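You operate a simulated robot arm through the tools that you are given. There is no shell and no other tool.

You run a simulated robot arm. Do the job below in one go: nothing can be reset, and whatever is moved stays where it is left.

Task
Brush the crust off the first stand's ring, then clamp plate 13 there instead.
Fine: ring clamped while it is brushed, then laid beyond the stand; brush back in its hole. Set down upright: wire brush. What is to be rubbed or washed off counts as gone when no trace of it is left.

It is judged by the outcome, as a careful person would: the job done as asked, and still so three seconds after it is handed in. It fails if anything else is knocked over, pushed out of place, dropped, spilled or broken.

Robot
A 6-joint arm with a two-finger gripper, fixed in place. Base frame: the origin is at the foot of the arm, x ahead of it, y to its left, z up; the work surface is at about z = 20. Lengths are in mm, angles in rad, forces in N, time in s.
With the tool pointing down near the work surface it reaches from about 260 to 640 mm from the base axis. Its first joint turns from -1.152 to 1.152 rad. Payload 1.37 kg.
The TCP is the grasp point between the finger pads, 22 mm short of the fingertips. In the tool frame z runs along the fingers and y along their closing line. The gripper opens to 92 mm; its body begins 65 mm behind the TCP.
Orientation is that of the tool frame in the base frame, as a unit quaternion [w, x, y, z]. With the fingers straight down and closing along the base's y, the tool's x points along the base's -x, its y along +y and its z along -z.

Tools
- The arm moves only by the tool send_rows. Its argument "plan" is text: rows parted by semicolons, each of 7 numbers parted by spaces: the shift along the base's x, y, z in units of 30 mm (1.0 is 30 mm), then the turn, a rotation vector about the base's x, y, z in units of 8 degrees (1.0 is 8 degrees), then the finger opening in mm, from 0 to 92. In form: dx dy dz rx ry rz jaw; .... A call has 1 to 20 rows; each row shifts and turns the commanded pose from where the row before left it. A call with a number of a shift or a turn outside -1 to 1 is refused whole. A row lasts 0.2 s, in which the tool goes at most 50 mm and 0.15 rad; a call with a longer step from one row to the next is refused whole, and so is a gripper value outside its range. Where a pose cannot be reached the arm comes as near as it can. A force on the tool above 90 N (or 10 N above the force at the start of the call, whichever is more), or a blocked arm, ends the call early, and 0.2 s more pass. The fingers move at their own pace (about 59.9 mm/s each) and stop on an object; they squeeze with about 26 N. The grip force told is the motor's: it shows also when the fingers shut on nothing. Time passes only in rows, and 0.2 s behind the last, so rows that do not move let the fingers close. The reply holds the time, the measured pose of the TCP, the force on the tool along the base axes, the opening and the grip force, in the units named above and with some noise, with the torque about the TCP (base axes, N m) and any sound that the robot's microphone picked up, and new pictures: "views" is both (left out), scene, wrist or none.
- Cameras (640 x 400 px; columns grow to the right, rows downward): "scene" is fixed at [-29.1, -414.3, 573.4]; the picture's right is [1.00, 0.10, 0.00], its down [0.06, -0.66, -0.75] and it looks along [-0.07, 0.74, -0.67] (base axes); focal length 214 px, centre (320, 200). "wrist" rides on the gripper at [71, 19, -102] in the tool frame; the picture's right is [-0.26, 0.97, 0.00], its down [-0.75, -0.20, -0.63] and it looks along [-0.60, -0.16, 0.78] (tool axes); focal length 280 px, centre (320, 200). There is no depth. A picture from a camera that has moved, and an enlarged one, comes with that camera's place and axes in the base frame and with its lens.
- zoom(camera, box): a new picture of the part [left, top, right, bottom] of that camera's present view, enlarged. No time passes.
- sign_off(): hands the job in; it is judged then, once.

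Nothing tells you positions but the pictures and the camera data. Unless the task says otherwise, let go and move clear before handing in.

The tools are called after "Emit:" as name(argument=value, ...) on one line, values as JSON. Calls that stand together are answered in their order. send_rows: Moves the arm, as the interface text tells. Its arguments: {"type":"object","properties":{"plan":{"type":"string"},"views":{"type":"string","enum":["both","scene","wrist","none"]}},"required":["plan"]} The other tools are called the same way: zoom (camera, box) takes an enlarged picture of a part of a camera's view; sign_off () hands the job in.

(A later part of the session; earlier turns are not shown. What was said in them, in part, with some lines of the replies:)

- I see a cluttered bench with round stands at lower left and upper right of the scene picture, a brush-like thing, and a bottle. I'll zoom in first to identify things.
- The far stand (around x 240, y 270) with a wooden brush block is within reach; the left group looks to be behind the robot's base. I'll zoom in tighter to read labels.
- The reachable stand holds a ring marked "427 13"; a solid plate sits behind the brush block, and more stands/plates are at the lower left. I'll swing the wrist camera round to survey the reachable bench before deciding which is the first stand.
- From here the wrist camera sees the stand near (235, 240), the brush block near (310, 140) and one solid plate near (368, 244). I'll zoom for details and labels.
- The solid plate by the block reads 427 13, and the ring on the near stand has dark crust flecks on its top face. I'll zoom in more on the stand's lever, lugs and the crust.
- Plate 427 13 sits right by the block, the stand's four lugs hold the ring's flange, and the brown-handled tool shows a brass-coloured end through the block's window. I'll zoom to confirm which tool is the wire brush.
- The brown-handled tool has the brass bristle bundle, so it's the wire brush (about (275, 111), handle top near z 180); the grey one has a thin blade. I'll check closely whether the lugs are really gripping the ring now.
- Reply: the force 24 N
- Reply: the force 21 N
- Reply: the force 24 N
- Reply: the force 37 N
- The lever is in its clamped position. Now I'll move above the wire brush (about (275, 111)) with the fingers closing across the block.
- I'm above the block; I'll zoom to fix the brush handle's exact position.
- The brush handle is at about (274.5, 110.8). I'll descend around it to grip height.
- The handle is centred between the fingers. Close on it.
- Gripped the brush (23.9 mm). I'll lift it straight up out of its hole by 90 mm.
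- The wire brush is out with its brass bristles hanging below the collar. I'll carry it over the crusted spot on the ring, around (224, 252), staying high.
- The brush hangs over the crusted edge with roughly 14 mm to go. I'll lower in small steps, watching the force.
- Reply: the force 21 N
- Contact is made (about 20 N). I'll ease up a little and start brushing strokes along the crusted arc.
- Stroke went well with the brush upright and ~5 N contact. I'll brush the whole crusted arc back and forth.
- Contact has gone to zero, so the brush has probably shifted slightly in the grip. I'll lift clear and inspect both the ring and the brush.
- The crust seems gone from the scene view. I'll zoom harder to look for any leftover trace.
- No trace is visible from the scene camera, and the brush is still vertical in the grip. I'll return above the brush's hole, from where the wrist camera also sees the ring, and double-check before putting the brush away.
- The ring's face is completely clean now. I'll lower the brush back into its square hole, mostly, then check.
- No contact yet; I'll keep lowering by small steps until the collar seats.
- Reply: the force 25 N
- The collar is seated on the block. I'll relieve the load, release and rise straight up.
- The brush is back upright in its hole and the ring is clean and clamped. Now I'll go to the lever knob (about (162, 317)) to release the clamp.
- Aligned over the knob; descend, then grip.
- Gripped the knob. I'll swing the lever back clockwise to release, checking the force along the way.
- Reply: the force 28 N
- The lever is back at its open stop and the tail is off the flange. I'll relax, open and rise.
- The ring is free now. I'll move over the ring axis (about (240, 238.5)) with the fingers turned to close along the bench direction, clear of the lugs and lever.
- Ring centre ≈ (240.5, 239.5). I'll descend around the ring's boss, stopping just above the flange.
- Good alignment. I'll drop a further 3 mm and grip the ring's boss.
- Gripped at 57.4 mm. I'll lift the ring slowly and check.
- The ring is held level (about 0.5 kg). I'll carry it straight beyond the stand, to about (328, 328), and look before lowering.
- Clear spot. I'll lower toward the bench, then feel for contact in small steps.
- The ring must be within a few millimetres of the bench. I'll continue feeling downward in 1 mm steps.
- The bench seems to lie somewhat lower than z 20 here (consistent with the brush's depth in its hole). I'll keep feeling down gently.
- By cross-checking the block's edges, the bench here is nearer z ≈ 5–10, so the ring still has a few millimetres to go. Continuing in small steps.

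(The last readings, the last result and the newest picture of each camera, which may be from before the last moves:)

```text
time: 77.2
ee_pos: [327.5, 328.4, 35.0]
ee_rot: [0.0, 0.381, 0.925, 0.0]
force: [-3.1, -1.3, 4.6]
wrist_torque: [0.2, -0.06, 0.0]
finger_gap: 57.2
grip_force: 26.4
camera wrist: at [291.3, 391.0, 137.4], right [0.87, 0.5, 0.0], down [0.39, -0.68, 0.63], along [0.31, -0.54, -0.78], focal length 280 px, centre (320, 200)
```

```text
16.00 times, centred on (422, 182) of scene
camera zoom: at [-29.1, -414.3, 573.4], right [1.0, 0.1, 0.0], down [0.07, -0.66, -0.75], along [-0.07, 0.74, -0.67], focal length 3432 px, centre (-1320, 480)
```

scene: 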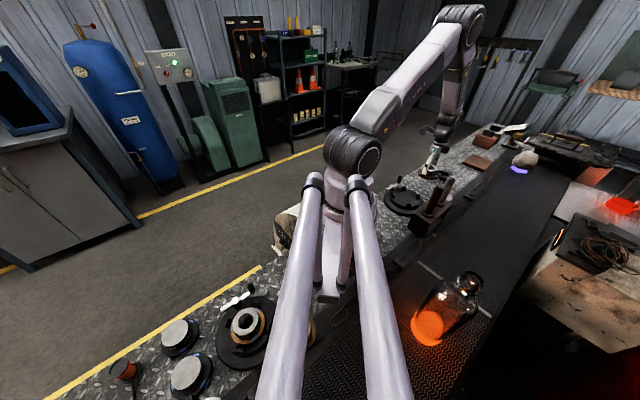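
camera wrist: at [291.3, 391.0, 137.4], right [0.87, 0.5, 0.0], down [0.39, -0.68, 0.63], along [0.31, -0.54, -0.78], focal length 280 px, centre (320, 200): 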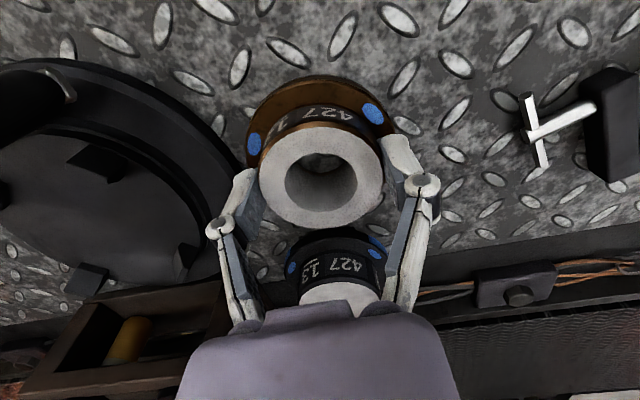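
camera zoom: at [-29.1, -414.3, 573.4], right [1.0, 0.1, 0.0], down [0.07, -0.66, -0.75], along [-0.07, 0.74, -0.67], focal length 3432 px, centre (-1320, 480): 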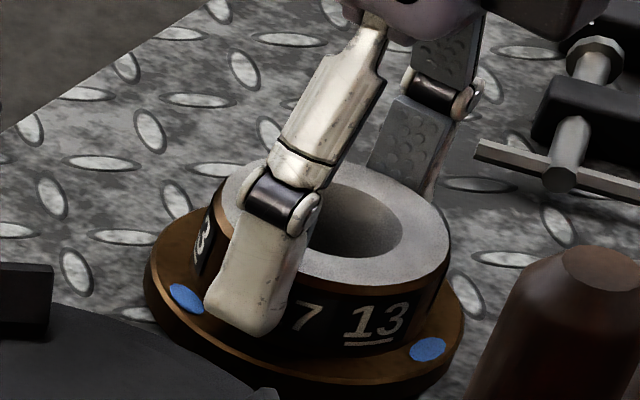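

The ring has touched the bench (force swung to +4.6 N). I'll open the fingers and rise.

Emit:
send_rows(plan="0 0 0 0 0 0 76; 0 0 0 0 0 0 76; 0 0 0.3 0 0 0 76; 0 0 0.8 0 0 0 76; 0 0 1 0 0 0 76; 0 0 1 0 0 0 76; 0 0 0.8 0 0 0 76; 0 0 0 0 0 0 76")

Emit:
zoom(camera="scene", box=[385, 150, 465, 220])

Emit:
zoom(camera="wrist", box=[40, 20, 440, 260])

```text
time: 79.0
ee_pos: [327.1, 329.8, 152.0]
ee_rot: [0.0, 0.381, 0.925, 0.0]
force: [0.7, -0.4, 0.7]
wrist_torque: [0.0, -0.04, 0.02]
finger_gap: 75.8
grip_force: 0.0
camera wrist: at [290.7, 391.2, 253.6], right [0.87, 0.5, 0.0], down [0.39, -0.68, 0.63], along [0.31, -0.54, -0.78], focal length 280 px, centre (320, 200)
```

scene: 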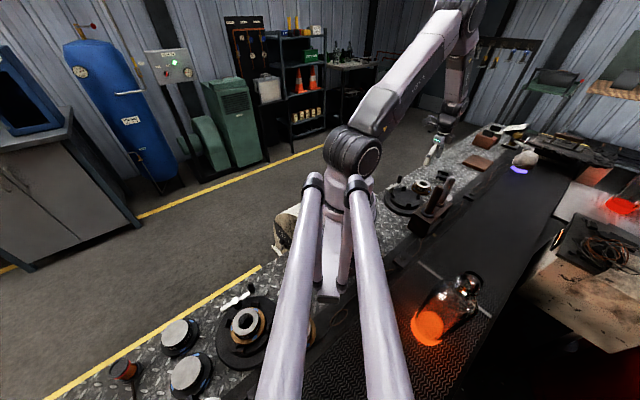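
wrist: 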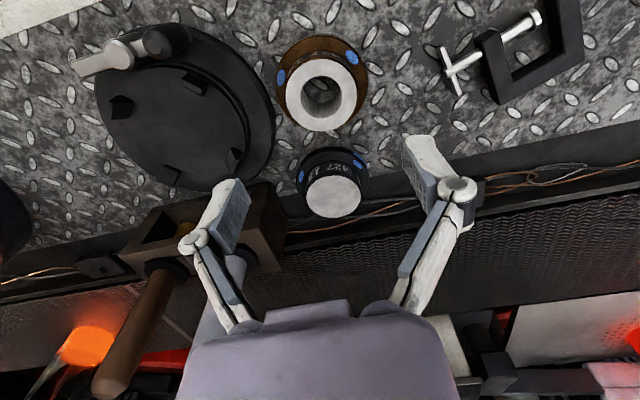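

```text
5.71 times, centred on (425, 185) of scene
camera zoom: at [-29.1, -414.3, 573.4], right [1.0, 0.1, 0.0], down [0.06, -0.66, -0.75], along [-0.07, 0.74, -0.67], focal length 1226 px, centre (-280, 286)
```

zoom: 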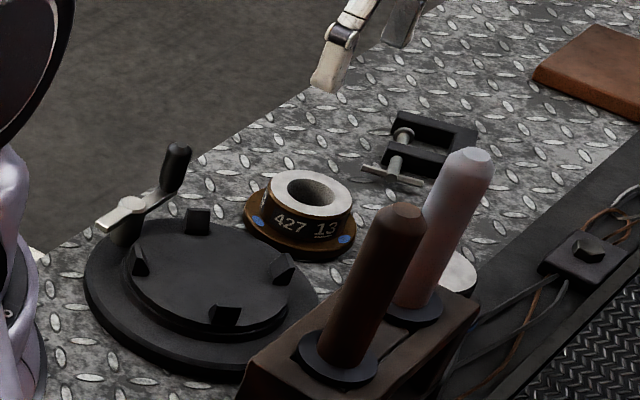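

```text
1.60 times, centred on (240, 140) of wrist
camera zoom: at [290.7, 391.2, 253.6], right [0.87, 0.5, 0.0], down [0.39, -0.68, 0.63], along [0.31, -0.54, -0.78], focal length 449 px, centre (448, 296)
```

zoom: 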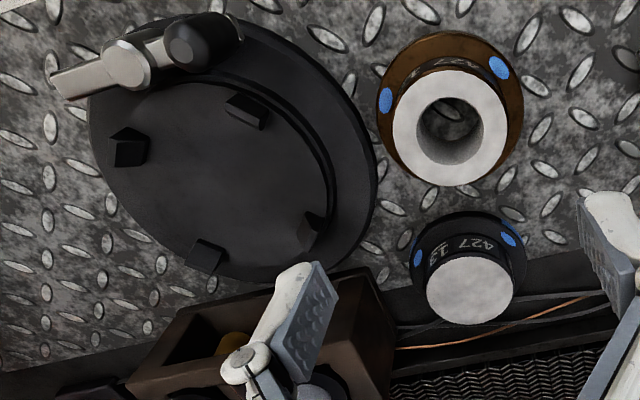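

The ring lies flat beyond the stand, and the stand is empty. Next I'll move over plate 13 (about (388, 250)).

Emit:
send_rows(plan="0.402 -0.524 0 0 0 0 70; 0.402 -0.524 0 0 0 0 70; 0.402 -0.524 0 0 0 0 70; 0.402 -0.524 0 0 0 0 70; 0.402 -0.524 0 0 0 0 70; 0 0 -0.7 0 0 0 70; 0 0 0 0 0 0 70; 0 0 0 0 0 0 70")

Emit:
zoom(camera="wrist", box=[180, 20, 480, 240])

Emit:
zoom(camera="scene", box=[390, 130, 490, 220])

```text
time: 80.8
ee_pos: [388.6, 249.7, 133.1]
ee_rot: [-0.001, 0.381, 0.925, 0.0]
force: [-0.7, 0.0, 0.7]
wrist_torque: [-0.03, 0.02, -0.01]
finger_gap: 70.0
grip_force: 0.0
camera wrist: at [351.7, 312.3, 233.3], right [0.87, 0.5, 0.0], down [0.39, -0.68, 0.63], along [0.31, -0.54, -0.78], focal length 280 px, centre (320, 200)
```

scene: 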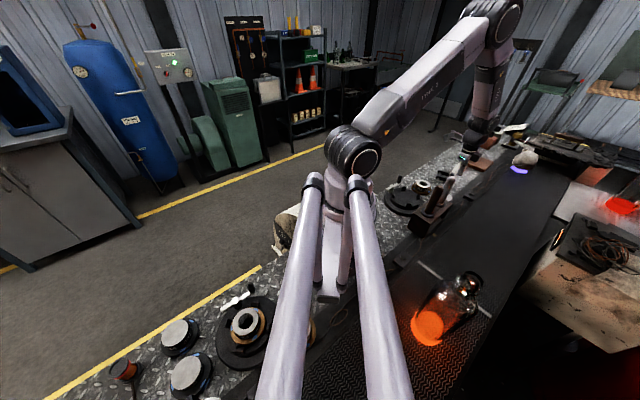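
wrist: 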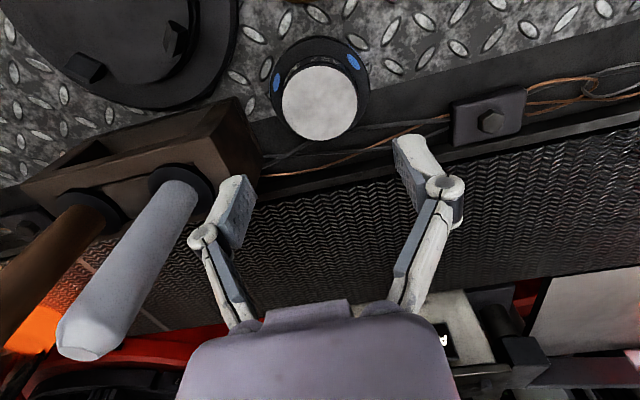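

```text
1.82 times, centred on (330, 130) of wrist
camera zoom: at [351.7, 312.3, 233.3], right [0.87, 0.5, 0.0], down [0.39, -0.68, 0.63], along [0.31, -0.54, -0.78], focal length 510 px, centre (302, 327)
```

zoom: 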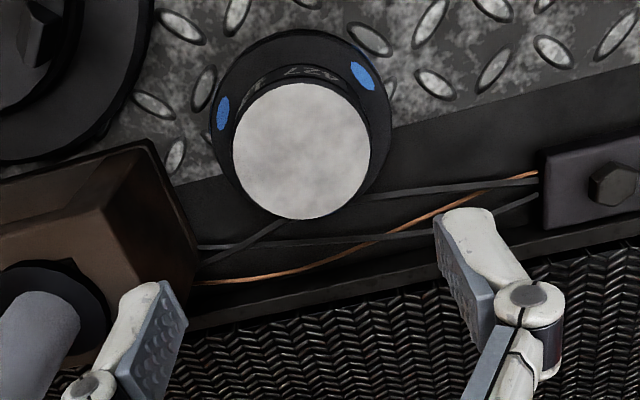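

```text
4.44 times, centred on (440, 175) of scene
camera zoom: at [-29.1, -414.3, 573.4], right [1.0, 0.1, 0.0], down [0.06, -0.66, -0.75], along [-0.07, 0.74, -0.67], focal length 953 px, centre (-213, 311)
```

zoom: 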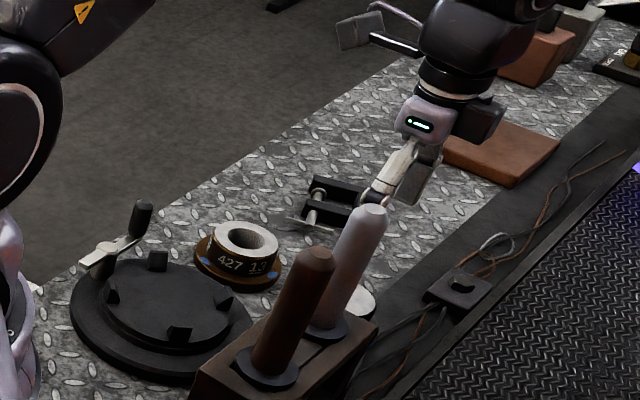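

Aligned with plate 13 to about 1 mm. I'll narrow the opening slightly for clearance from the block and descend to just above the plate's flange.

Emit:
send_rows(plan="-0.035 0.02 -0.4 0 0 0 67; 0 0 -0.5 0 0 0 67; 0 0 -0.5 0 0 0 67; 0 0 -0.5 0 0 0 67; 0 0 -0.5 0 0 0 67; 0 0 -0.3 0 0 0 67; 0 0 0 0 0 0 67; 0 0 0 0 0 0 67")

Emit:
zoom(camera="wrist", box=[160, 60, 480, 280])

Emit:
zoom(camera="scene", box=[420, 150, 480, 210])

```text
time: 82.6
ee_pos: [387.9, 251.1, 49.3]
ee_rot: [0.0, 0.381, 0.925, 0.0]
force: [0.1, 0.6, -0.1]
wrist_torque: [0.0, 0.0, -0.01]
finger_gap: 66.8
grip_force: 0.0
camera wrist: at [350.6, 313.6, 151.9], right [0.87, 0.5, 0.0], down [0.39, -0.68, 0.63], along [0.31, -0.54, -0.78], focal length 280 px, centre (320, 200)
```

scene: 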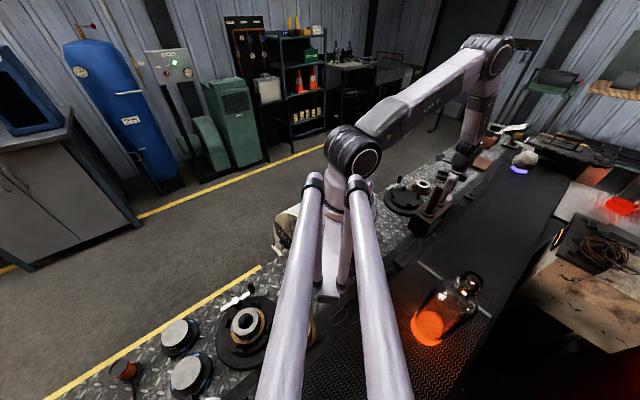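
wrist: 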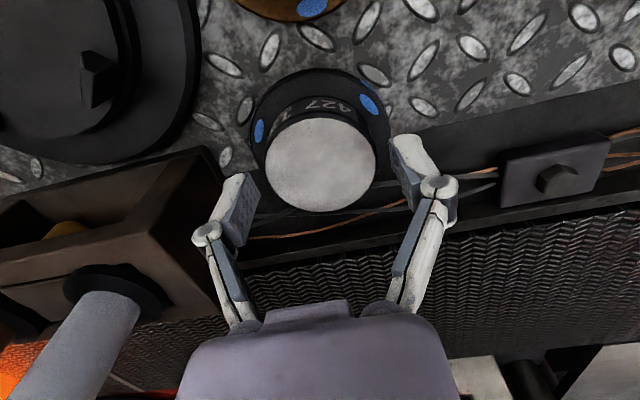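

```text
1.82 times, centred on (320, 170) of wrist
camera zoom: at [350.6, 313.6, 151.9], right [0.87, 0.5, 0.0], down [0.39, -0.68, 0.63], along [0.31, -0.54, -0.78], focal length 510 px, centre (320, 254)
```

zoom: 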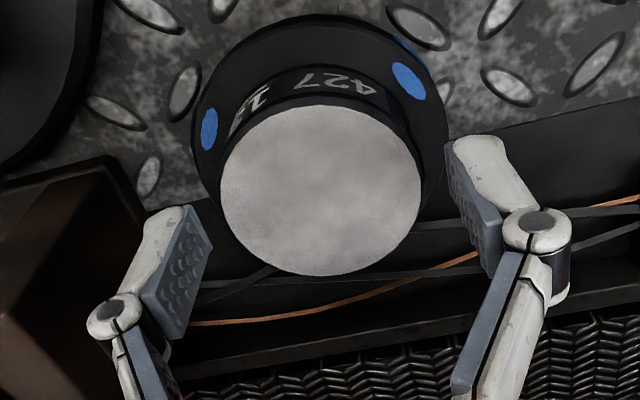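

```text
6.67 times, centred on (450, 180) of scene
camera zoom: at [-29.1, -414.3, 573.4], right [1.0, 0.1, 0.0], down [0.06, -0.66, -0.75], along [-0.07, 0.74, -0.67], focal length 1430 px, centre (-547, 333)
```

zoom: 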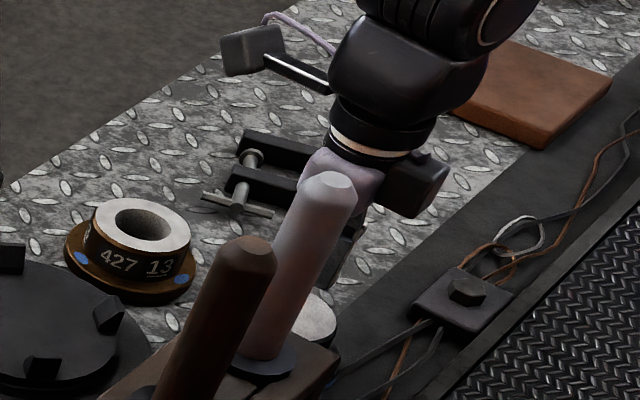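

Emit:
send_rows(plan="0 0 -0.15 0 0 0 67; 0 0 -0.15 0 0 0 67; 0 0 -0.1 0 0 0 67; 0 0 0 0 0 0 67", views="wrist")

Emit:
zoom(camera="wrist", box=[160, 60, 480, 280])

```text
time: 83.6
ee_pos: [386.5, 250.3, 38.7]
ee_rot: [0.0, 0.381, 0.924, 0.0]
force: [0.3, 0.1, -0.6]
wrist_torque: [0.02, 0.0, 0.02]
finger_gap: 66.9
grip_force: 0.0
camera wrist: at [350.6, 313.1, 140.1], right [0.87, 0.5, 0.0], down [0.39, -0.68, 0.63], along [0.31, -0.54, -0.78], focal length 280 px, centre (320, 200)
```

wrist: 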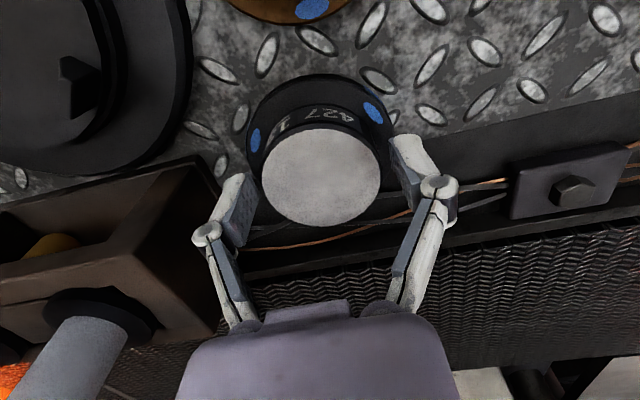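

```text
1.82 times, centred on (320, 170) of wrist
camera zoom: at [350.6, 313.1, 140.1], right [0.87, 0.5, 0.0], down [0.39, -0.68, 0.63], along [0.31, -0.54, -0.78], focal length 510 px, centre (320, 254)
```

zoom: 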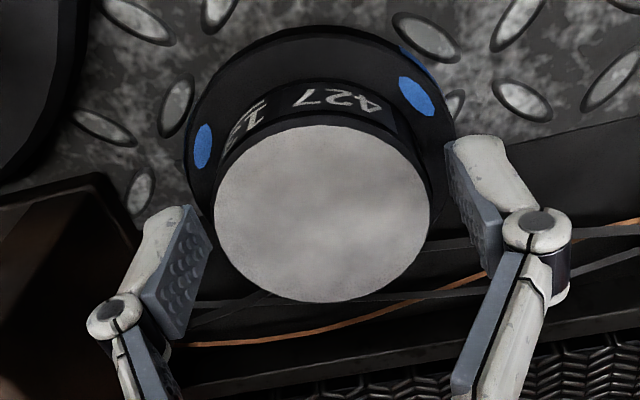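

The plate sits in the fingers exactly as the ring did. Gripping.

Emit:
send_rows(plan="0 0 0 0 0 0 40; 0 0 0 0 0 0 40; 0 0 0 0 0 0 40", views="wrist")

```text
time: 84.4
ee_pos: [387.5, 251.6, 38.3]
ee_rot: [0.0, 0.381, 0.925, 0.001]
force: [2.7, 1.9, 0.1]
wrist_torque: [-0.01, -0.02, -0.01]
finger_gap: 55.6
grip_force: 25.7
camera wrist: at [350.7, 313.3, 140.3], right [0.87, 0.5, 0.0], down [0.39, -0.68, 0.63], along [0.31, -0.54, -0.78], focal length 280 px, centre (320, 200)
```

wrist: 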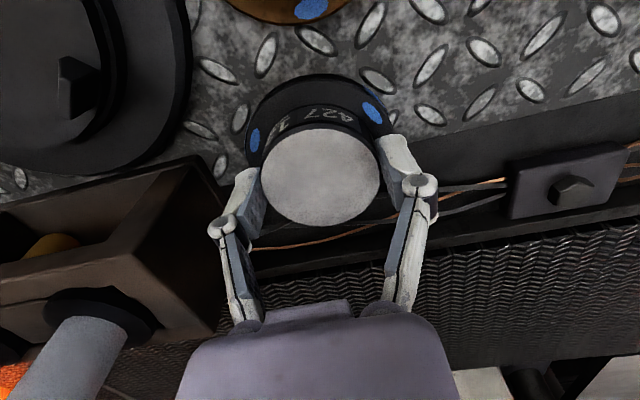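

Plate 13 is gripped (55.6 mm). I'll lift it well clear of the block, then carry it around to above the stand.

Emit:
send_rows(plan="0 0 0.2 0 0 0 40; 0 0 0.4 0 0 0 40; 0 0 0.6 0 0 0 40; 0 0 0.6 0 0 0 40; 0 0 0.6 0 0 0 40; 0 0 0.5 0 0 0 40; 0 0 0 0 0 0 40")

Emit:
zoom(camera="scene", box=[390, 120, 490, 220])

```text
time: 86.0
ee_pos: [387.2, 250.7, 125.4]
ee_rot: [0.0, 0.381, 0.925, -0.002]
force: [-0.5, 0.3, -7.5]
wrist_torque: [0.02, -0.04, -0.01]
finger_gap: 55.6
grip_force: 25.5
camera wrist: at [350.5, 312.6, 227.0], right [0.87, 0.5, 0.0], down [0.39, -0.68, 0.63], along [0.31, -0.54, -0.78], focal length 280 px, centre (320, 200)
```

scene: 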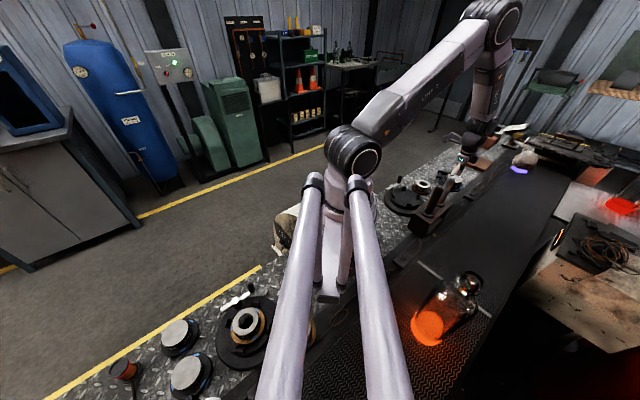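
wrist: 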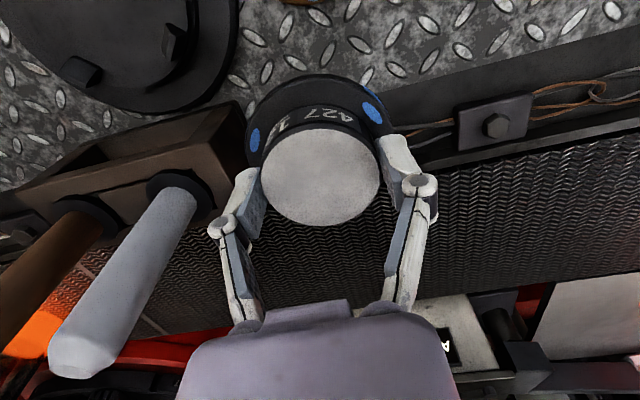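

```text
4.00 times, centred on (440, 170) of scene
camera zoom: at [-29.1, -414.3, 573.4], right [1.0, 0.1, 0.0], down [0.06, -0.66, -0.75], along [-0.07, 0.74, -0.67], focal length 858 px, centre (-160, 320)
```

zoom: 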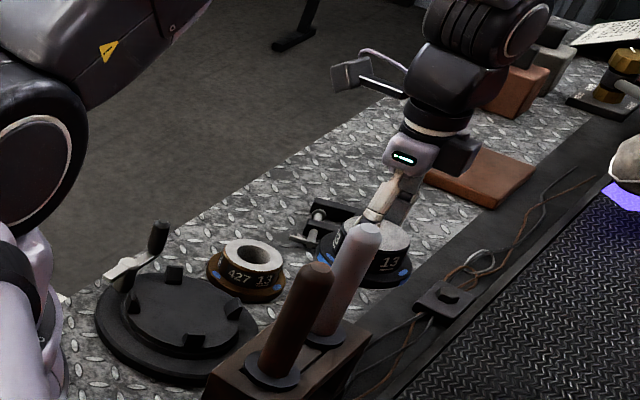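

Emit:
send_rows(plan="-0.25 0.14 0 0 0 0 40; -0.478 0.278 0 0 0 0 40; -0.478 0.278 0 0 0 0 40; -0.428 0.138 0 0 0 0 40; -0.611 -0.111 0 0 0 0 40; -0.611 -0.111 0 0 0 0 40; -0.611 -0.111 0 0 0 0 40; -0.546 -0.2803 0 0 0 0 40; -0.546 -0.2803 0 0 0 0 40; -0.346 -0.2804 0 0 0 0 40; 0 0 0 0 0 0 40; 0 0 0 0 0 0 40")

Emit:
zoom(camera="scene", box=[375, 140, 455, 220])

```text
time: 88.6
ee_pos: [240.4, 241.1, 125.2]
ee_rot: [0.0, 0.382, 0.924, 0.001]
force: [-0.7, -0.3, -7.7]
wrist_torque: [0.02, 0.02, -0.01]
finger_gap: 55.7
grip_force: 25.8
camera wrist: at [203.6, 302.7, 226.9], right [0.87, 0.5, 0.0], down [0.39, -0.68, 0.63], along [0.31, -0.54, -0.78], focal length 280 px, centre (320, 200)
```

scene: 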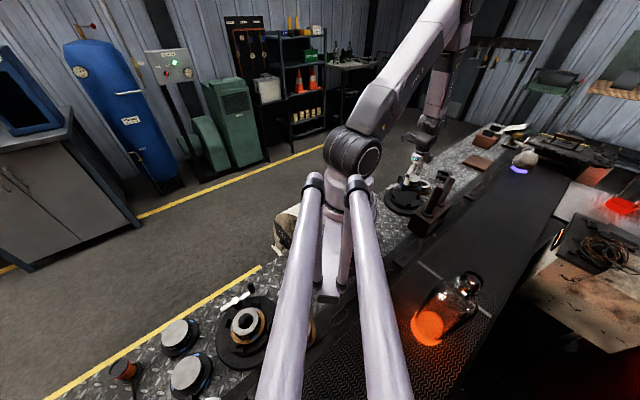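
wrist: 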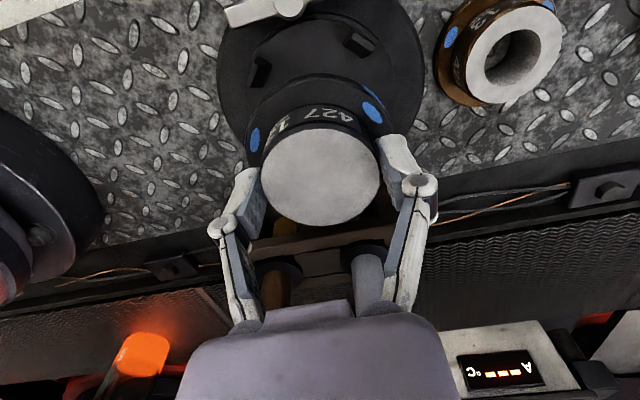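

```text
5.00 times, centred on (415, 180) of scene
camera zoom: at [-29.1, -414.3, 573.4], right [1.0, 0.1, 0.0], down [0.06, -0.66, -0.75], along [-0.07, 0.74, -0.67], focal length 1072 px, centre (-155, 300)
```

zoom: 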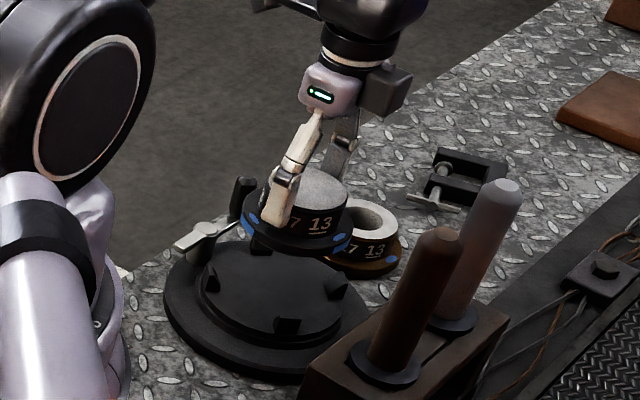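

The plate is over the stand where the ring was. I'll descend to just above the lugs and check the centring.

Emit:
send_rows(plan="0 0 -0.4 0 0 0 40; 0 0 -0.5 0 0 0 40; 0 0 -0.4 0 0 0 40; 0 0 -0.3 0 0 0 40; 0 0 0 0 0 0 40; 0 0 0 0 0 0 40")

Emit:
zoom(camera="scene", box=[380, 165, 430, 215])

Emit:
zoom(camera="wrist", box=[180, 0, 480, 220])

```text
time: 90.0
ee_pos: [240.7, 239.5, 76.8]
ee_rot: [0.0, 0.382, 0.924, -0.001]
force: [-0.5, 0.3, -7.3]
wrist_torque: [0.0, -0.01, 0.0]
finger_gap: 55.5
grip_force: 25.7
camera wrist: at [203.9, 302.7, 179.1], right [0.87, 0.5, 0.0], down [0.39, -0.68, 0.63], along [0.31, -0.54, -0.78], focal length 280 px, centre (320, 200)
```

scene: 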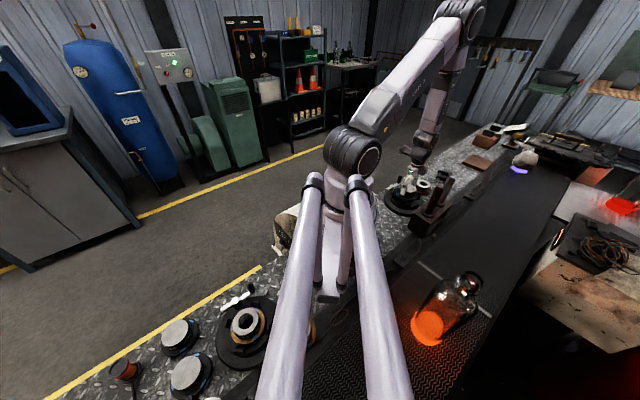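
wrist: 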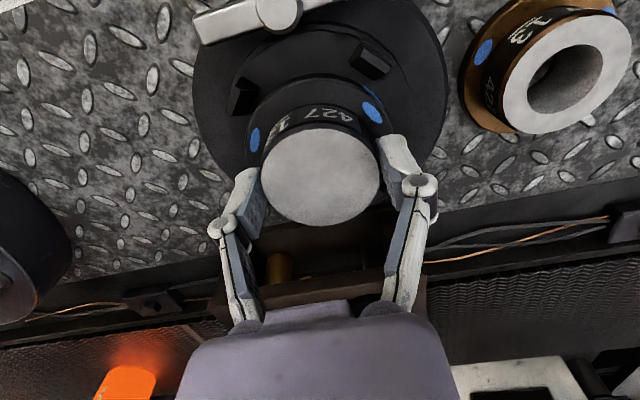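

```text
8.00 times, centred on (405, 190) of scene
camera zoom: at [-29.1, -414.3, 573.4], right [1.0, 0.1, 0.0], down [0.06, -0.66, -0.75], along [-0.07, 0.74, -0.67], focal length 1716 px, centre (-360, 280)
```

zoom: 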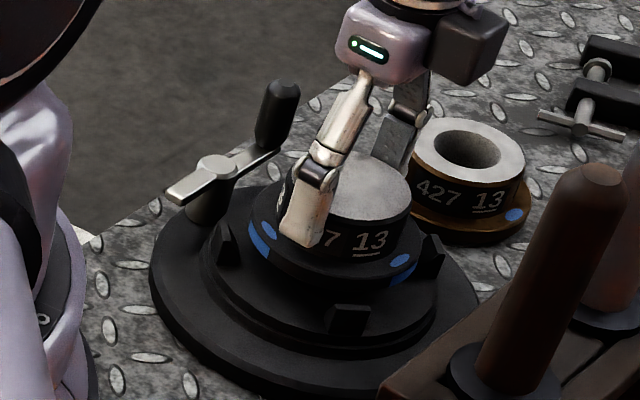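

```text
1.82 times, centred on (330, 110) of wrist
camera zoom: at [203.9, 302.7, 179.1], right [0.87, 0.5, 0.0], down [0.39, -0.68, 0.63], along [0.31, -0.54, -0.78], focal length 510 px, centre (302, 364)
```

zoom: 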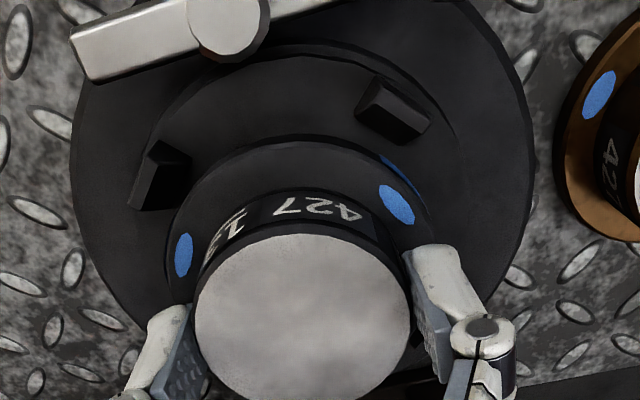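

Centred between the lugs. Lowering further, then feeling for contact.

Emit:
send_rows(plan="0 0 -0.15 0 0 0 40; 0 0 -0.15 0 0 0 40; 0 0 0 0 0 0 40", views="none")

Emit:
send_rows(plan="0 0 -0.067 0 0 0 40; 0 0 0 0 0 0 40", views="none")

Emit:
send_rows(plan="0 0 -0.04 0 0 0 40; 0 0 0 0 0 0 40", views="none")

```text
time: 90.8
ee_pos: [241.0, 241.2, 68.5]
ee_rot: [-0.001, 0.381, 0.925, 0.0]
force: [1.2, 0.2, -7.2]
wrist_torque: [0.01, 0.01, 0.03]
finger_gap: 55.6
grip_force: 26.1
```

```text
time: 91.4
ee_pos: [239.8, 240.4, 65.4]
ee_rot: [0.0, 0.381, 0.925, -0.001]
force: [0.0, 0.5, -7.9]
wrist_torque: [0.01, 0.01, 0.0]
finger_gap: 55.6
grip_force: 26.1
```

```text
time: 92.0
ee_pos: [239.4, 240.7, 64.2]
ee_rot: [0.0, 0.381, 0.924, 0.0]
force: [0.2, 0.3, -8.2]
wrist_torque: [-0.01, 0.0, -0.01]
finger_gap: 55.4
grip_force: 25.7
```

Emit:
send_rows(plan="0 0 -0.03 0 0 0 40; 0 0 0 0 0 0 40", views="none")

Emit:
send_rows(plan="0 0 -0.025 0 0 0 40; 0 0 0 0 0 0 40", views="none")

```text
time: 92.6
ee_pos: [239.6, 240.2, 64.3]
ee_rot: [0.0, 0.381, 0.924, 0.0]
force: [-1.5, -4.0, 17.9]
wrist_torque: [-0.1, 0.08, -0.02]
finger_gap: 55.7
grip_force: 26.2
```

```text
time: 93.2
ee_pos: [239.6, 241.2, 62.6]
ee_rot: [0.0, 0.382, 0.924, 0.001]
force: [-3.1, -1.8, 18.5]
wrist_torque: [-0.08, 0.07, 0.02]
finger_gap: 55.9
grip_force: 25.8
```

Contact exactly where expected, so the plate is on its seat. I'll check the picture, then release.

Emit:
send_rows(plan="0 0 0.015 0 0 0 40; 0 0 0 0 0 0 76; 0 0 0 0 0 0 76; 0 0 0.3 0 0 0 76; 0 0 0.6 0 0 0 76; 0 0 0.8 0 0 0 76; 0 0 0.8 0 0 0 76; 0 0 0.8 0 0 0 76; 0 0 0 0 0 0 76")

Emit:
zoom(camera="scene", box=[380, 165, 430, 215])

Emit:
zoom(camera="wrist", box=[200, 0, 440, 200])

```text
time: 95.2
ee_pos: [240.2, 240.0, 163.6]
ee_rot: [0.0, 0.382, 0.924, 0.0]
force: [-0.3, 0.4, 0.7]
wrist_torque: [-0.01, 0.03, 0.0]
finger_gap: 75.6
grip_force: 0.1
camera wrist: at [203.6, 302.2, 264.4], right [0.87, 0.5, 0.0], down [0.39, -0.68, 0.63], along [0.31, -0.54, -0.78], focal length 280 px, centre (320, 200)
```

scene: 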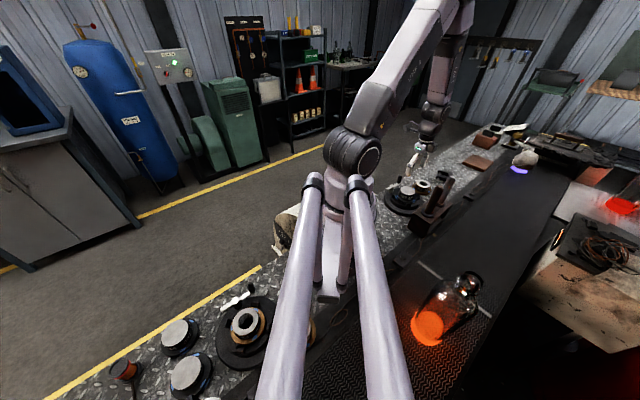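
wrist: 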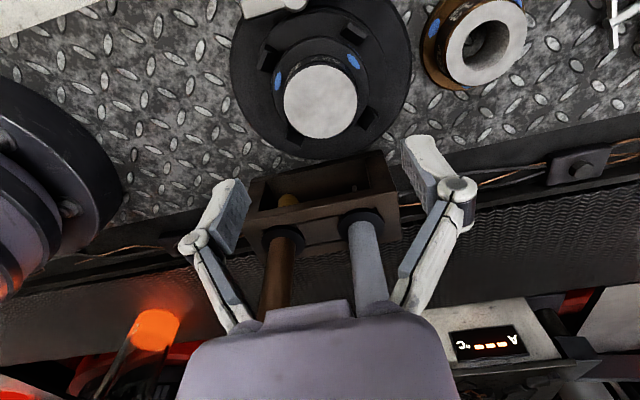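

```text
8.00 times, centred on (405, 190) of scene
camera zoom: at [-29.1, -414.3, 573.4], right [1.0, 0.1, 0.0], down [0.06, -0.66, -0.75], along [-0.07, 0.74, -0.67], focal length 1716 px, centre (-360, 280)
```

zoom: 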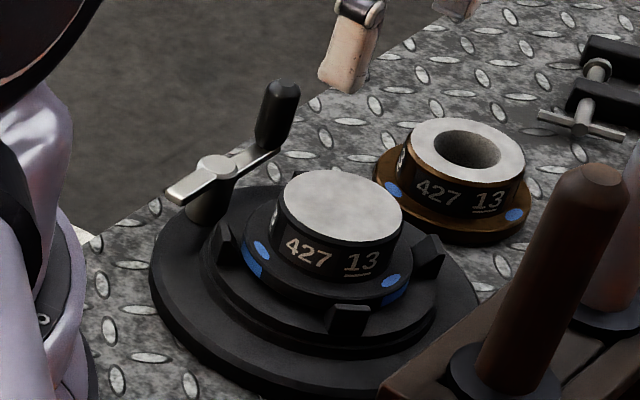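

```text
2.00 times, centred on (320, 100) of wrist
camera zoom: at [203.6, 302.2, 264.4], right [0.87, 0.5, 0.0], down [0.39, -0.68, 0.63], along [0.31, -0.54, -0.78], focal length 561 px, centre (320, 400)
```

zoom: 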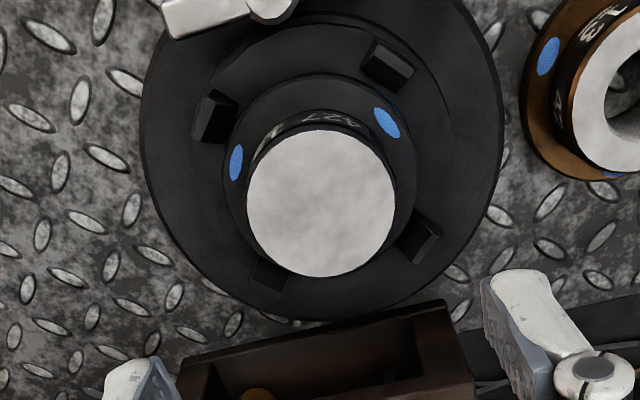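

Plate 13 sits level and centred on the stand. Now back to the lever knob to clamp it.

Emit:
send_rows(plan="-0.0408 0.2161 -0.0656 0 0 0.9375 36; -0.0408 0.2161 -0.0656 0 0 0.9375 36; -0.0408 0.2161 -0.0656 0 0 0.9375 36; -0.0408 0.2161 -0.0656 0 0 0.9375 36; -0.0408 0.2161 -0.0656 0 0 0.9375 36; -0.0408 0.2161 -0.0656 0 0 0.9375 36; -0.0408 0.2161 -0.0656 0 0 0.9375 36; -0.0408 0.2161 -0.0656 0 0 0.9375 36; -0.0408 0.2161 -0.0656 0 0 0.9375 36; -0.0408 0.2161 -0.0656 0 0 0.9375 36; -0.0408 0.2161 -0.0656 0 0 0.9375 36; -0.0408 0.2161 -0.0656 0 0 0.9375 36; 0 0 0 0 0 0 36; 0 0 0 0 0 0 36")

Emit:
zoom(camera="wrist", box=[90, 0, 400, 200])

```text
time: 98.2
ee_pos: [225.9, 319.3, 138.6]
ee_rot: [0.0, -0.385, 0.923, 0.0]
force: [0.1, 1.0, -0.2]
wrist_torque: [-0.01, -0.03, 0.0]
finger_gap: 36.2
grip_force: 0.1
camera wrist: at [162.1, 280.5, 240.2], right [-0.5, 0.87, 0.0], down [0.68, 0.39, 0.63], along [0.54, 0.31, -0.78], focal length 280 px, centre (320, 200)
```

scene: 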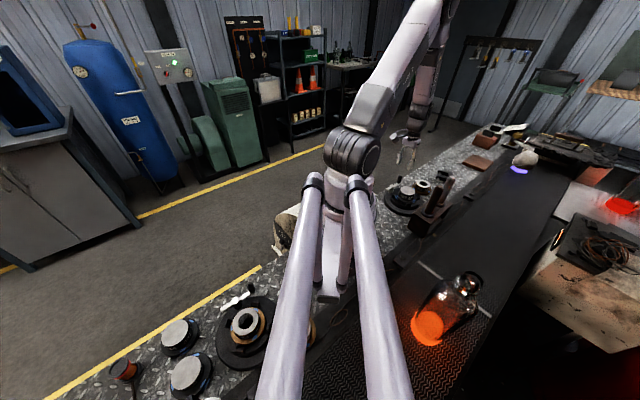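
wrist: 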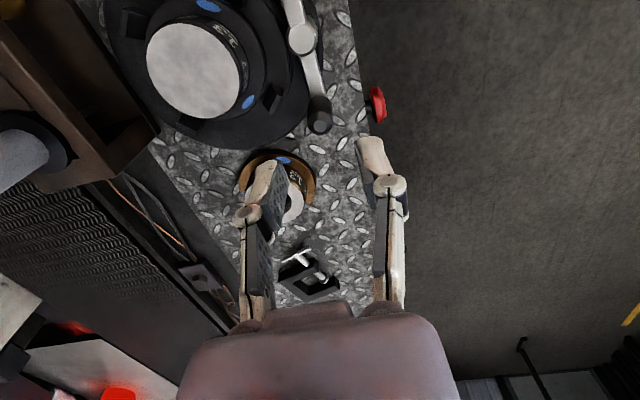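

```text
2.00 times, centred on (245, 100) of wrist
camera zoom: at [162.1, 280.5, 240.2], right [-0.5, 0.87, 0.0], down [0.68, 0.39, 0.63], along [0.54, 0.31, -0.78], focal length 561 px, centre (470, 400)
```

zoom: 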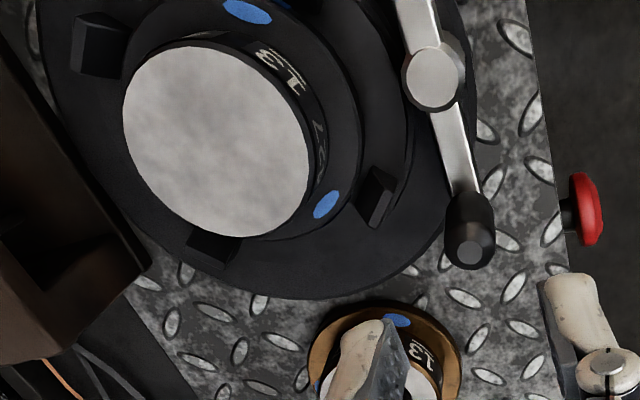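

Aligned with the knob. Descend and grip.

Emit:
send_rows(plan="0 0 -0.46 0 0 0 36; 0 0 -0.46 0 0 0 36; 0 0 -0.46 0 0 0 36; 0 0 -0.46 0 0 0 36; 0 0 -0.44 0 0 0 36; 0 0 0 0 0 0 36; 0 0 0 0 0 0 5; 0 0 0 0 0 0 5; 0 0 0 0 0 0 5", views="wrist")

```text
time: 100.2
ee_pos: [226.4, 318.9, 70.1]
ee_rot: [0.001, -0.384, 0.924, 0.0]
force: [1.1, 0.6, -3.3]
wrist_torque: [-0.03, 0.01, -0.02]
finger_gap: 16.5
grip_force: 28.0
camera wrist: at [162.2, 280.9, 171.9], right [-0.5, 0.87, 0.0], down [0.68, 0.39, 0.63], along [0.54, 0.31, -0.78], focal length 280 px, centre (320, 200)
```

wrist: 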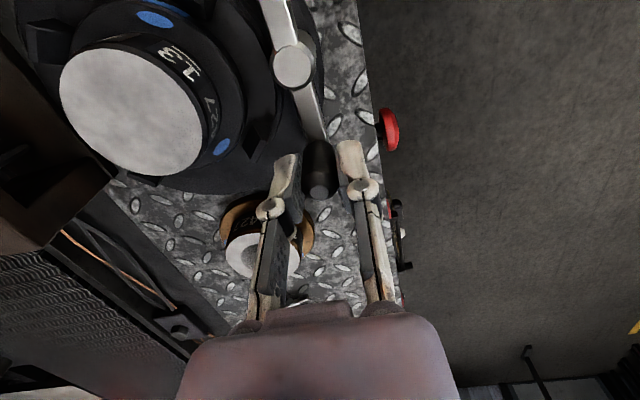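

Gripped. Turning the lever outward again in stages.

Emit:
send_rows(plan="-0.157 0.137 0 0 0 1 5; -0.177 0.117 0 0 0 1 5; -0.19 0.087 0 0 0 1 5; -0.2 0.06 0 0 0 1 5; 0 0 0 0 0 0 5", views="none")

Emit:
send_rows(plan="-0.207 0.033 0 0 0 1 5; -0.21 0.003 0 0 0 1 5; -0.207 -0.023 0 0 0 1 5; 0 0 0 0 0 0 5", views="none")

Emit:
zoom(camera="scene", box=[380, 165, 430, 210])

```text
time: 101.4
ee_pos: [204.4, 331.3, 71.2]
ee_rot: [0.001, -0.625, 0.78, 0.001]
force: [2.0, 10.9, -8.2]
wrist_torque: [-0.29, 0.04, 0.03]
finger_gap: 16.6
grip_force: 27.7
```

```text
time: 102.4
ee_pos: [184.6, 331.0, 71.0]
ee_rot: [-0.001, 0.773, -0.634, 0.0]
force: [-3.3, 16.2, -14.3]
wrist_torque: [0.41, 0.06, -0.04]
finger_gap: 16.6
grip_force: 28.3
```

```text
8.89 times, centred on (405, 188) of scene
camera zoom: at [-29.0, -414.2, 573.4], right [1.0, 0.1, 0.0], down [0.06, -0.66, -0.75], along [-0.07, 0.74, -0.67], focal length 1906 px, centre (-436, 311)
```

zoom: 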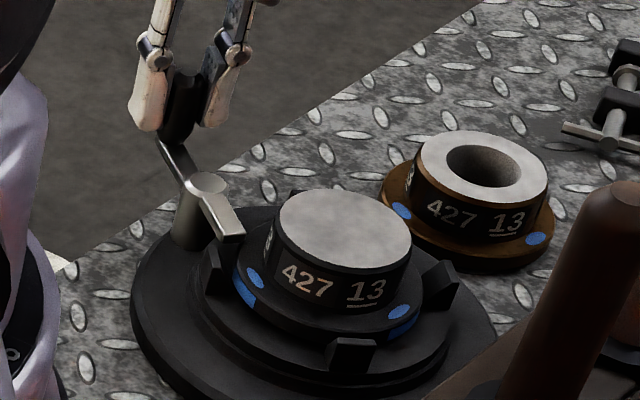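

Emit:
send_rows(plan="-0.203 -0.037 -0.013 0 0 1 5; 0 0 0 0 0 0 5", views="none")

Emit:
send_rows(plan="-0.19 -0.08 0 0 0 1 5; 0 0 0 0 0 0 5", views="none")

Emit:
zoom(camera="scene", box=[380, 165, 430, 210])

```text
time: 103.0
ee_pos: [180.0, 329.4, 70.5]
ee_rot: [0.001, 0.816, -0.579, 0.001]
force: [3.3, 2.7, 4.1]
wrist_torque: [0.22, 0.01, 0.17]
finger_gap: 16.5
grip_force: 27.8
```

```text
time: 103.6
ee_pos: [172.9, 325.8, 70.9]
ee_rot: [0.001, 0.854, -0.52, 0.0]
force: [1.8, -1.8, 16.9]
wrist_torque: [-0.17, -0.08, 0.05]
finger_gap: 16.8
grip_force: 28.1
```

```text
8.89 times, centred on (405, 188) of scene
camera zoom: at [-29.1, -414.3, 573.3], right [1.0, 0.1, 0.0], down [0.07, -0.66, -0.75], along [-0.07, 0.74, -0.67], focal length 1906 px, centre (-436, 311)
```

zoom: 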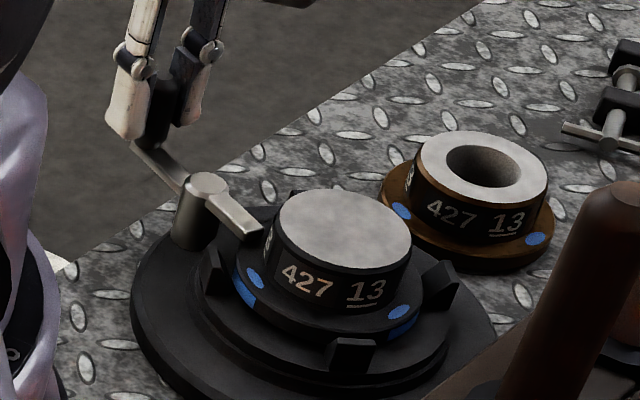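

The tail is passing over plate 13's flange without trouble. Continuing to the stop.

Emit:
send_rows(plan="-0.18 -0.107 0.015 0 0 1 5; 0 0 0 0 0 0 5", views="none")

Emit:
send_rows(plan="-0.163 -0.133 0 0 0 1 5; 0 0 0 0 0 0 5", views="none")

Emit:
send_rows(plan="-0.073 -0.073 0 0 0 0.5 5; 0 0 0 0 0 0 5", views="none")

```text
time: 104.2
ee_pos: [168.2, 324.8, 70.9]
ee_rot: [-0.001, 0.888, -0.459, 0.0]
force: [7.3, -7.9, 19.2]
wrist_torque: [-0.07, -0.16, 0.06]
finger_gap: 16.4
grip_force: 28.5
```

```text
time: 104.8
ee_pos: [161.9, 320.1, 71.0]
ee_rot: [0.0, 0.918, -0.397, -0.001]
force: [10.5, -11.4, 15.3]
wrist_torque: [-0.2, -0.28, 0.04]
finger_gap: 16.8
grip_force: 27.8
```

```text
time: 105.4
ee_pos: [161.8, 319.1, 70.2]
ee_rot: [-0.003, 0.931, -0.364, 0.001]
force: [16.9, 2.9, -7.8]
wrist_torque: [0.28, -0.11, 0.0]
finger_gap: 16.9
grip_force: 27.9
```

Emit:
send_rows(plan="-0.03 -0.045 0 0 0 0.25 5; 0 0 0 0 0 0 5", views="wrist")

Emit:
zoom(camera="scene", box=[380, 165, 430, 210])

```text
time: 106.0
ee_pos: [161.6, 317.9, 71.5]
ee_rot: [-0.004, 0.937, -0.348, 0.0]
force: [26.3, 14.3, -20.6]
wrist_torque: [0.22, -0.41, 0.05]
finger_gap: 16.8
grip_force: 27.8
camera wrist: at [202.4, 256.0, 171.9], right [-0.83, -0.56, -0.01], down [-0.44, 0.64, 0.63], along [-0.35, 0.52, -0.78], focal length 280 px, centre (320, 200)
```

wrist: 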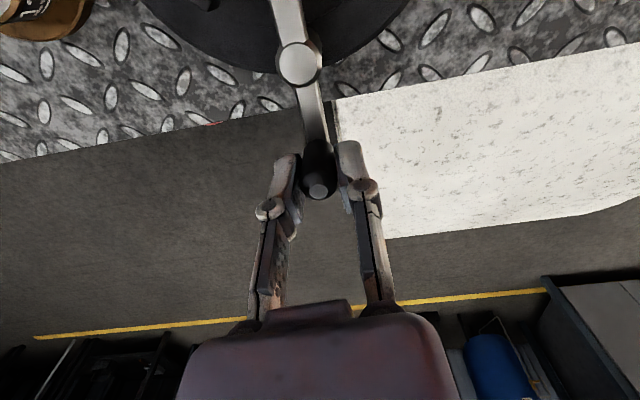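

```text
8.89 times, centred on (405, 188) of scene
camera zoom: at [-29.1, -414.2, 573.4], right [1.0, 0.1, 0.0], down [0.06, -0.66, -0.75], along [-0.07, 0.74, -0.67], focal length 1906 px, centre (-436, 311)
```

zoom: 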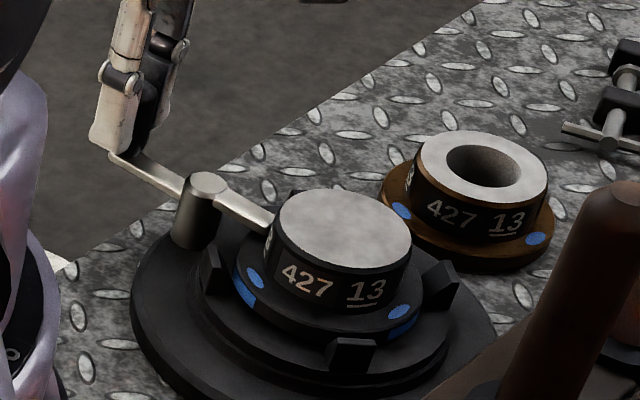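

The lever is at the end stop with the tail over plate 13's flange — clamped. I'll relax, release and rise clear.

Emit:
send_rows(plan="0.035 0.045 0.01 0 0 -0.25 5; 0 0 0 0 0 0 5; 0 0 0 0 0 0 36; 0 0 0 0 0 0 36; 0 0 0.5 0 0 0 36; 0 0 1 0 0 0 36; 0 0 1 0 0 0 36; 0 0 1 0 0 0 36; 0 0 1 0 0 0 36; 0 0 0 0 0 0 36")

Emit:
zoom(camera="scene", box=[380, 155, 470, 240])

```text
time: 108.2
ee_pos: [161.6, 318.1, 205.7]
ee_rot: [0.0, 0.931, -0.364, 0.0]
force: [0.6, -0.7, -0.6]
wrist_torque: [0.01, 0.0, 0.01]
finger_gap: 36.0
grip_force: 0.1
camera wrist: at [200.1, 254.5, 307.1], right [-0.85, -0.53, 0.0], down [-0.41, 0.66, 0.63], along [-0.33, 0.53, -0.78], focal length 280 px, centre (320, 200)
```

scene: 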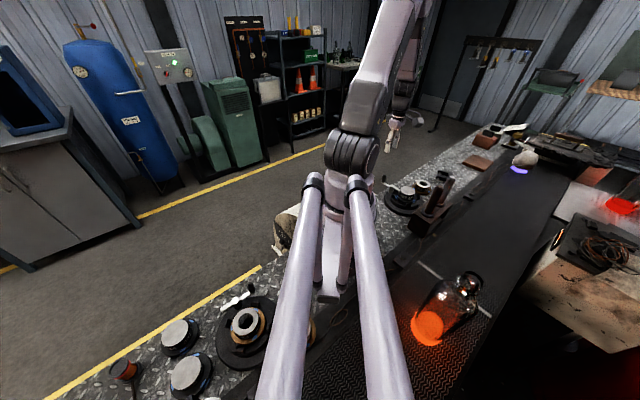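
wrist: 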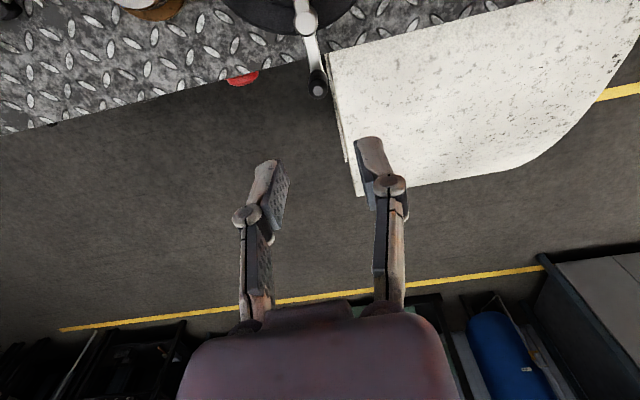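

```text
4.71 times, centred on (425, 198) of scene
camera zoom: at [-29.1, -414.3, 573.4], right [1.0, 0.1, 0.0], down [0.06, -0.66, -0.75], along [-0.07, 0.74, -0.67], focal length 1009 px, centre (-174, 212)
```

zoom: 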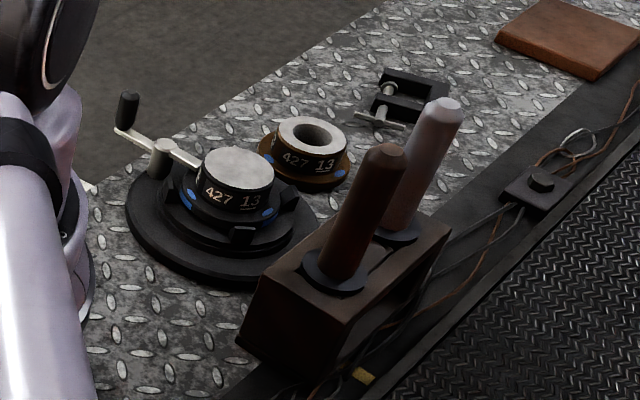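

Everything appears in place. I'll pull back to a high, central pose for a last check of the whole bench.

Emit:
send_rows(plan="0.19 -0.245 0.428 0 0 -0.96 60; 0.19 -0.245 0.428 0 0 -0.96 60; 0.19 -0.245 0.428 0 0 -0.96 60; 0.19 -0.245 0.428 0 0 -0.96 60; 0.19 -0.245 0.428 0 0 -0.96 60; 0.19 -0.245 0.428 0 0 -0.96 60; 0.19 -0.245 0.428 0 0 -0.96 60; 0.19 -0.245 0.428 0 0 -0.96 60; 0.19 -0.245 0.428 0 0 -0.96 60; 0.19 -0.245 0.428 0 0 -0.96 60; 0.19 -0.245 0.428 0 0 -0.96 60; 0.19 -0.245 0.428 0 0 -0.96 60; 0 0 0 0 0 0 60; 0 0 0 0 0 0 60")

Emit:
zoom(camera="wrist", box=[180, 0, 440, 180])

Emit:
zoom(camera="scene", box=[405, 170, 440, 200])

Emit:
zoom(camera="scene", box=[380, 165, 440, 215])

```text
time: 111.2
ee_pos: [230.5, 231.1, 360.4]
ee_rot: [0.0, -0.383, 0.924, 0.0]
force: [-0.7, -1.1, 0.4]
wrist_torque: [-0.04, -0.04, -0.01]
finger_gap: 60.0
grip_force: 0.0
camera wrist: at [166.7, 192.6, 460.9], right [-0.5, 0.87, 0.0], down [0.68, 0.39, 0.63], along [0.54, 0.31, -0.78], focal length 280 px, centre (320, 200)
```

scene: 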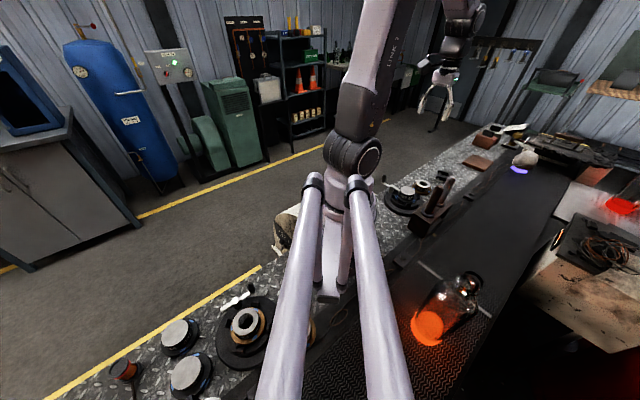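
wrist: 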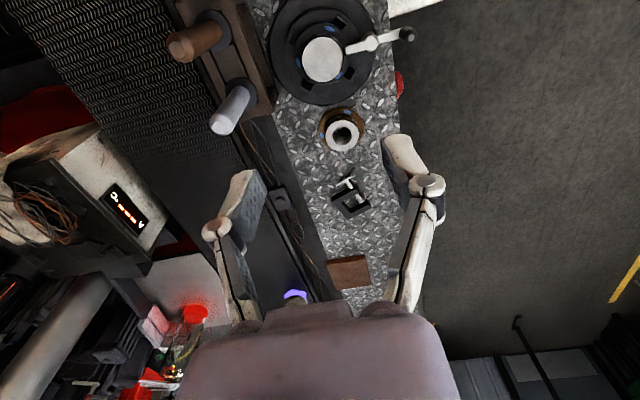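

```text
2.22 times, centred on (310, 90) of wrist
camera zoom: at [166.7, 192.6, 460.9], right [-0.5, 0.87, 0.0], down [0.68, 0.39, 0.63], along [0.54, 0.31, -0.78], focal length 623 px, centre (342, 444)
```

zoom: 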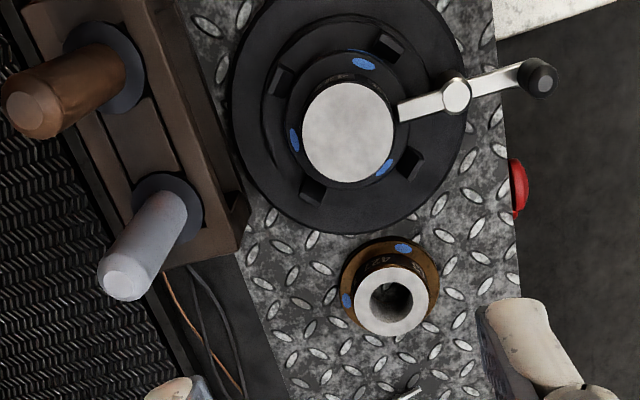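

```text
13.33 times, centred on (422, 185) of scene
camera zoom: at [-29.1, -414.3, 573.4], right [1.0, 0.1, 0.0], down [0.06, -0.66, -0.75], along [-0.07, 0.74, -0.67], focal length 2860 px, centre (-1047, 400)
```

zoom: 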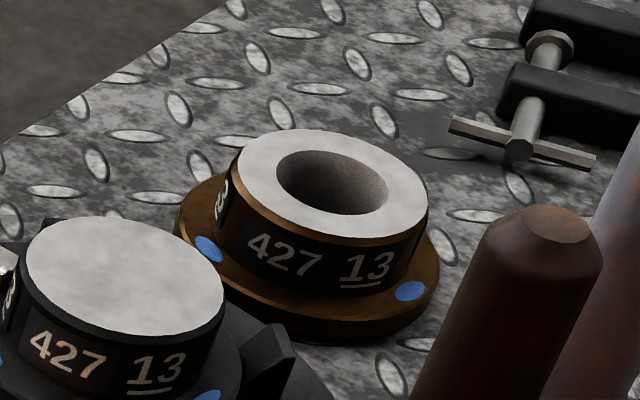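

```text
8.00 times, centred on (410, 190) of scene
camera zoom: at [-29.1, -414.3, 573.4], right [1.0, 0.1, 0.0], down [0.06, -0.66, -0.75], along [-0.07, 0.74, -0.67], focal length 1716 px, centre (-400, 280)
```

zoom: 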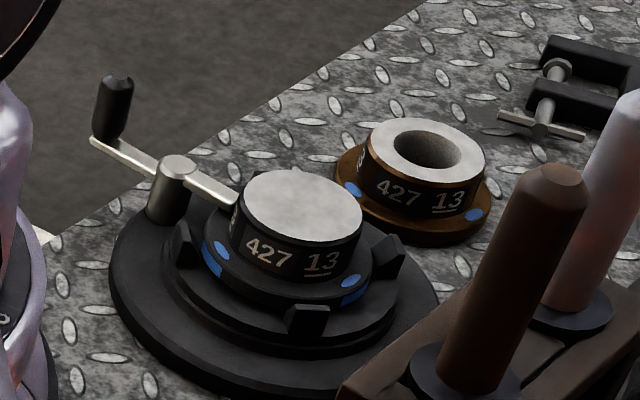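

The ring is clean and lies flat beyond the stand. Plate 13 is clamped on the stand with the lever at its stop, the wire brush is upright in its hole, and the gripper is empty and clear. Handing in.

Emit:
sign_off()

```text
The job is handed in.
```

I brushed the crust off the first stand's ring and clamped plate 13 there in its place; the job is handed in.

- **First stand:** only one stand was within the arm's reach, and its ring was marked 427 13, so I took that as the first stand.
- **Brushing:** the ring was not clamped at first, so I turned the lever to its stop before brushing. High zoom from both cameras showed no crust left on its face.
- **Ring:** it lies flat on the bench beyond the stand, clear of the screw clamp there.
- **Plate 13:** it sits level on the stand, and the lever is turned to its end stop with its tail over the plate's rim.
- **Wire brush:** it stands upright in its hole, with its collar resting on the block.

Nothing else was knocked over or moved out of place. The gripper was empty and well clear when I handed in.
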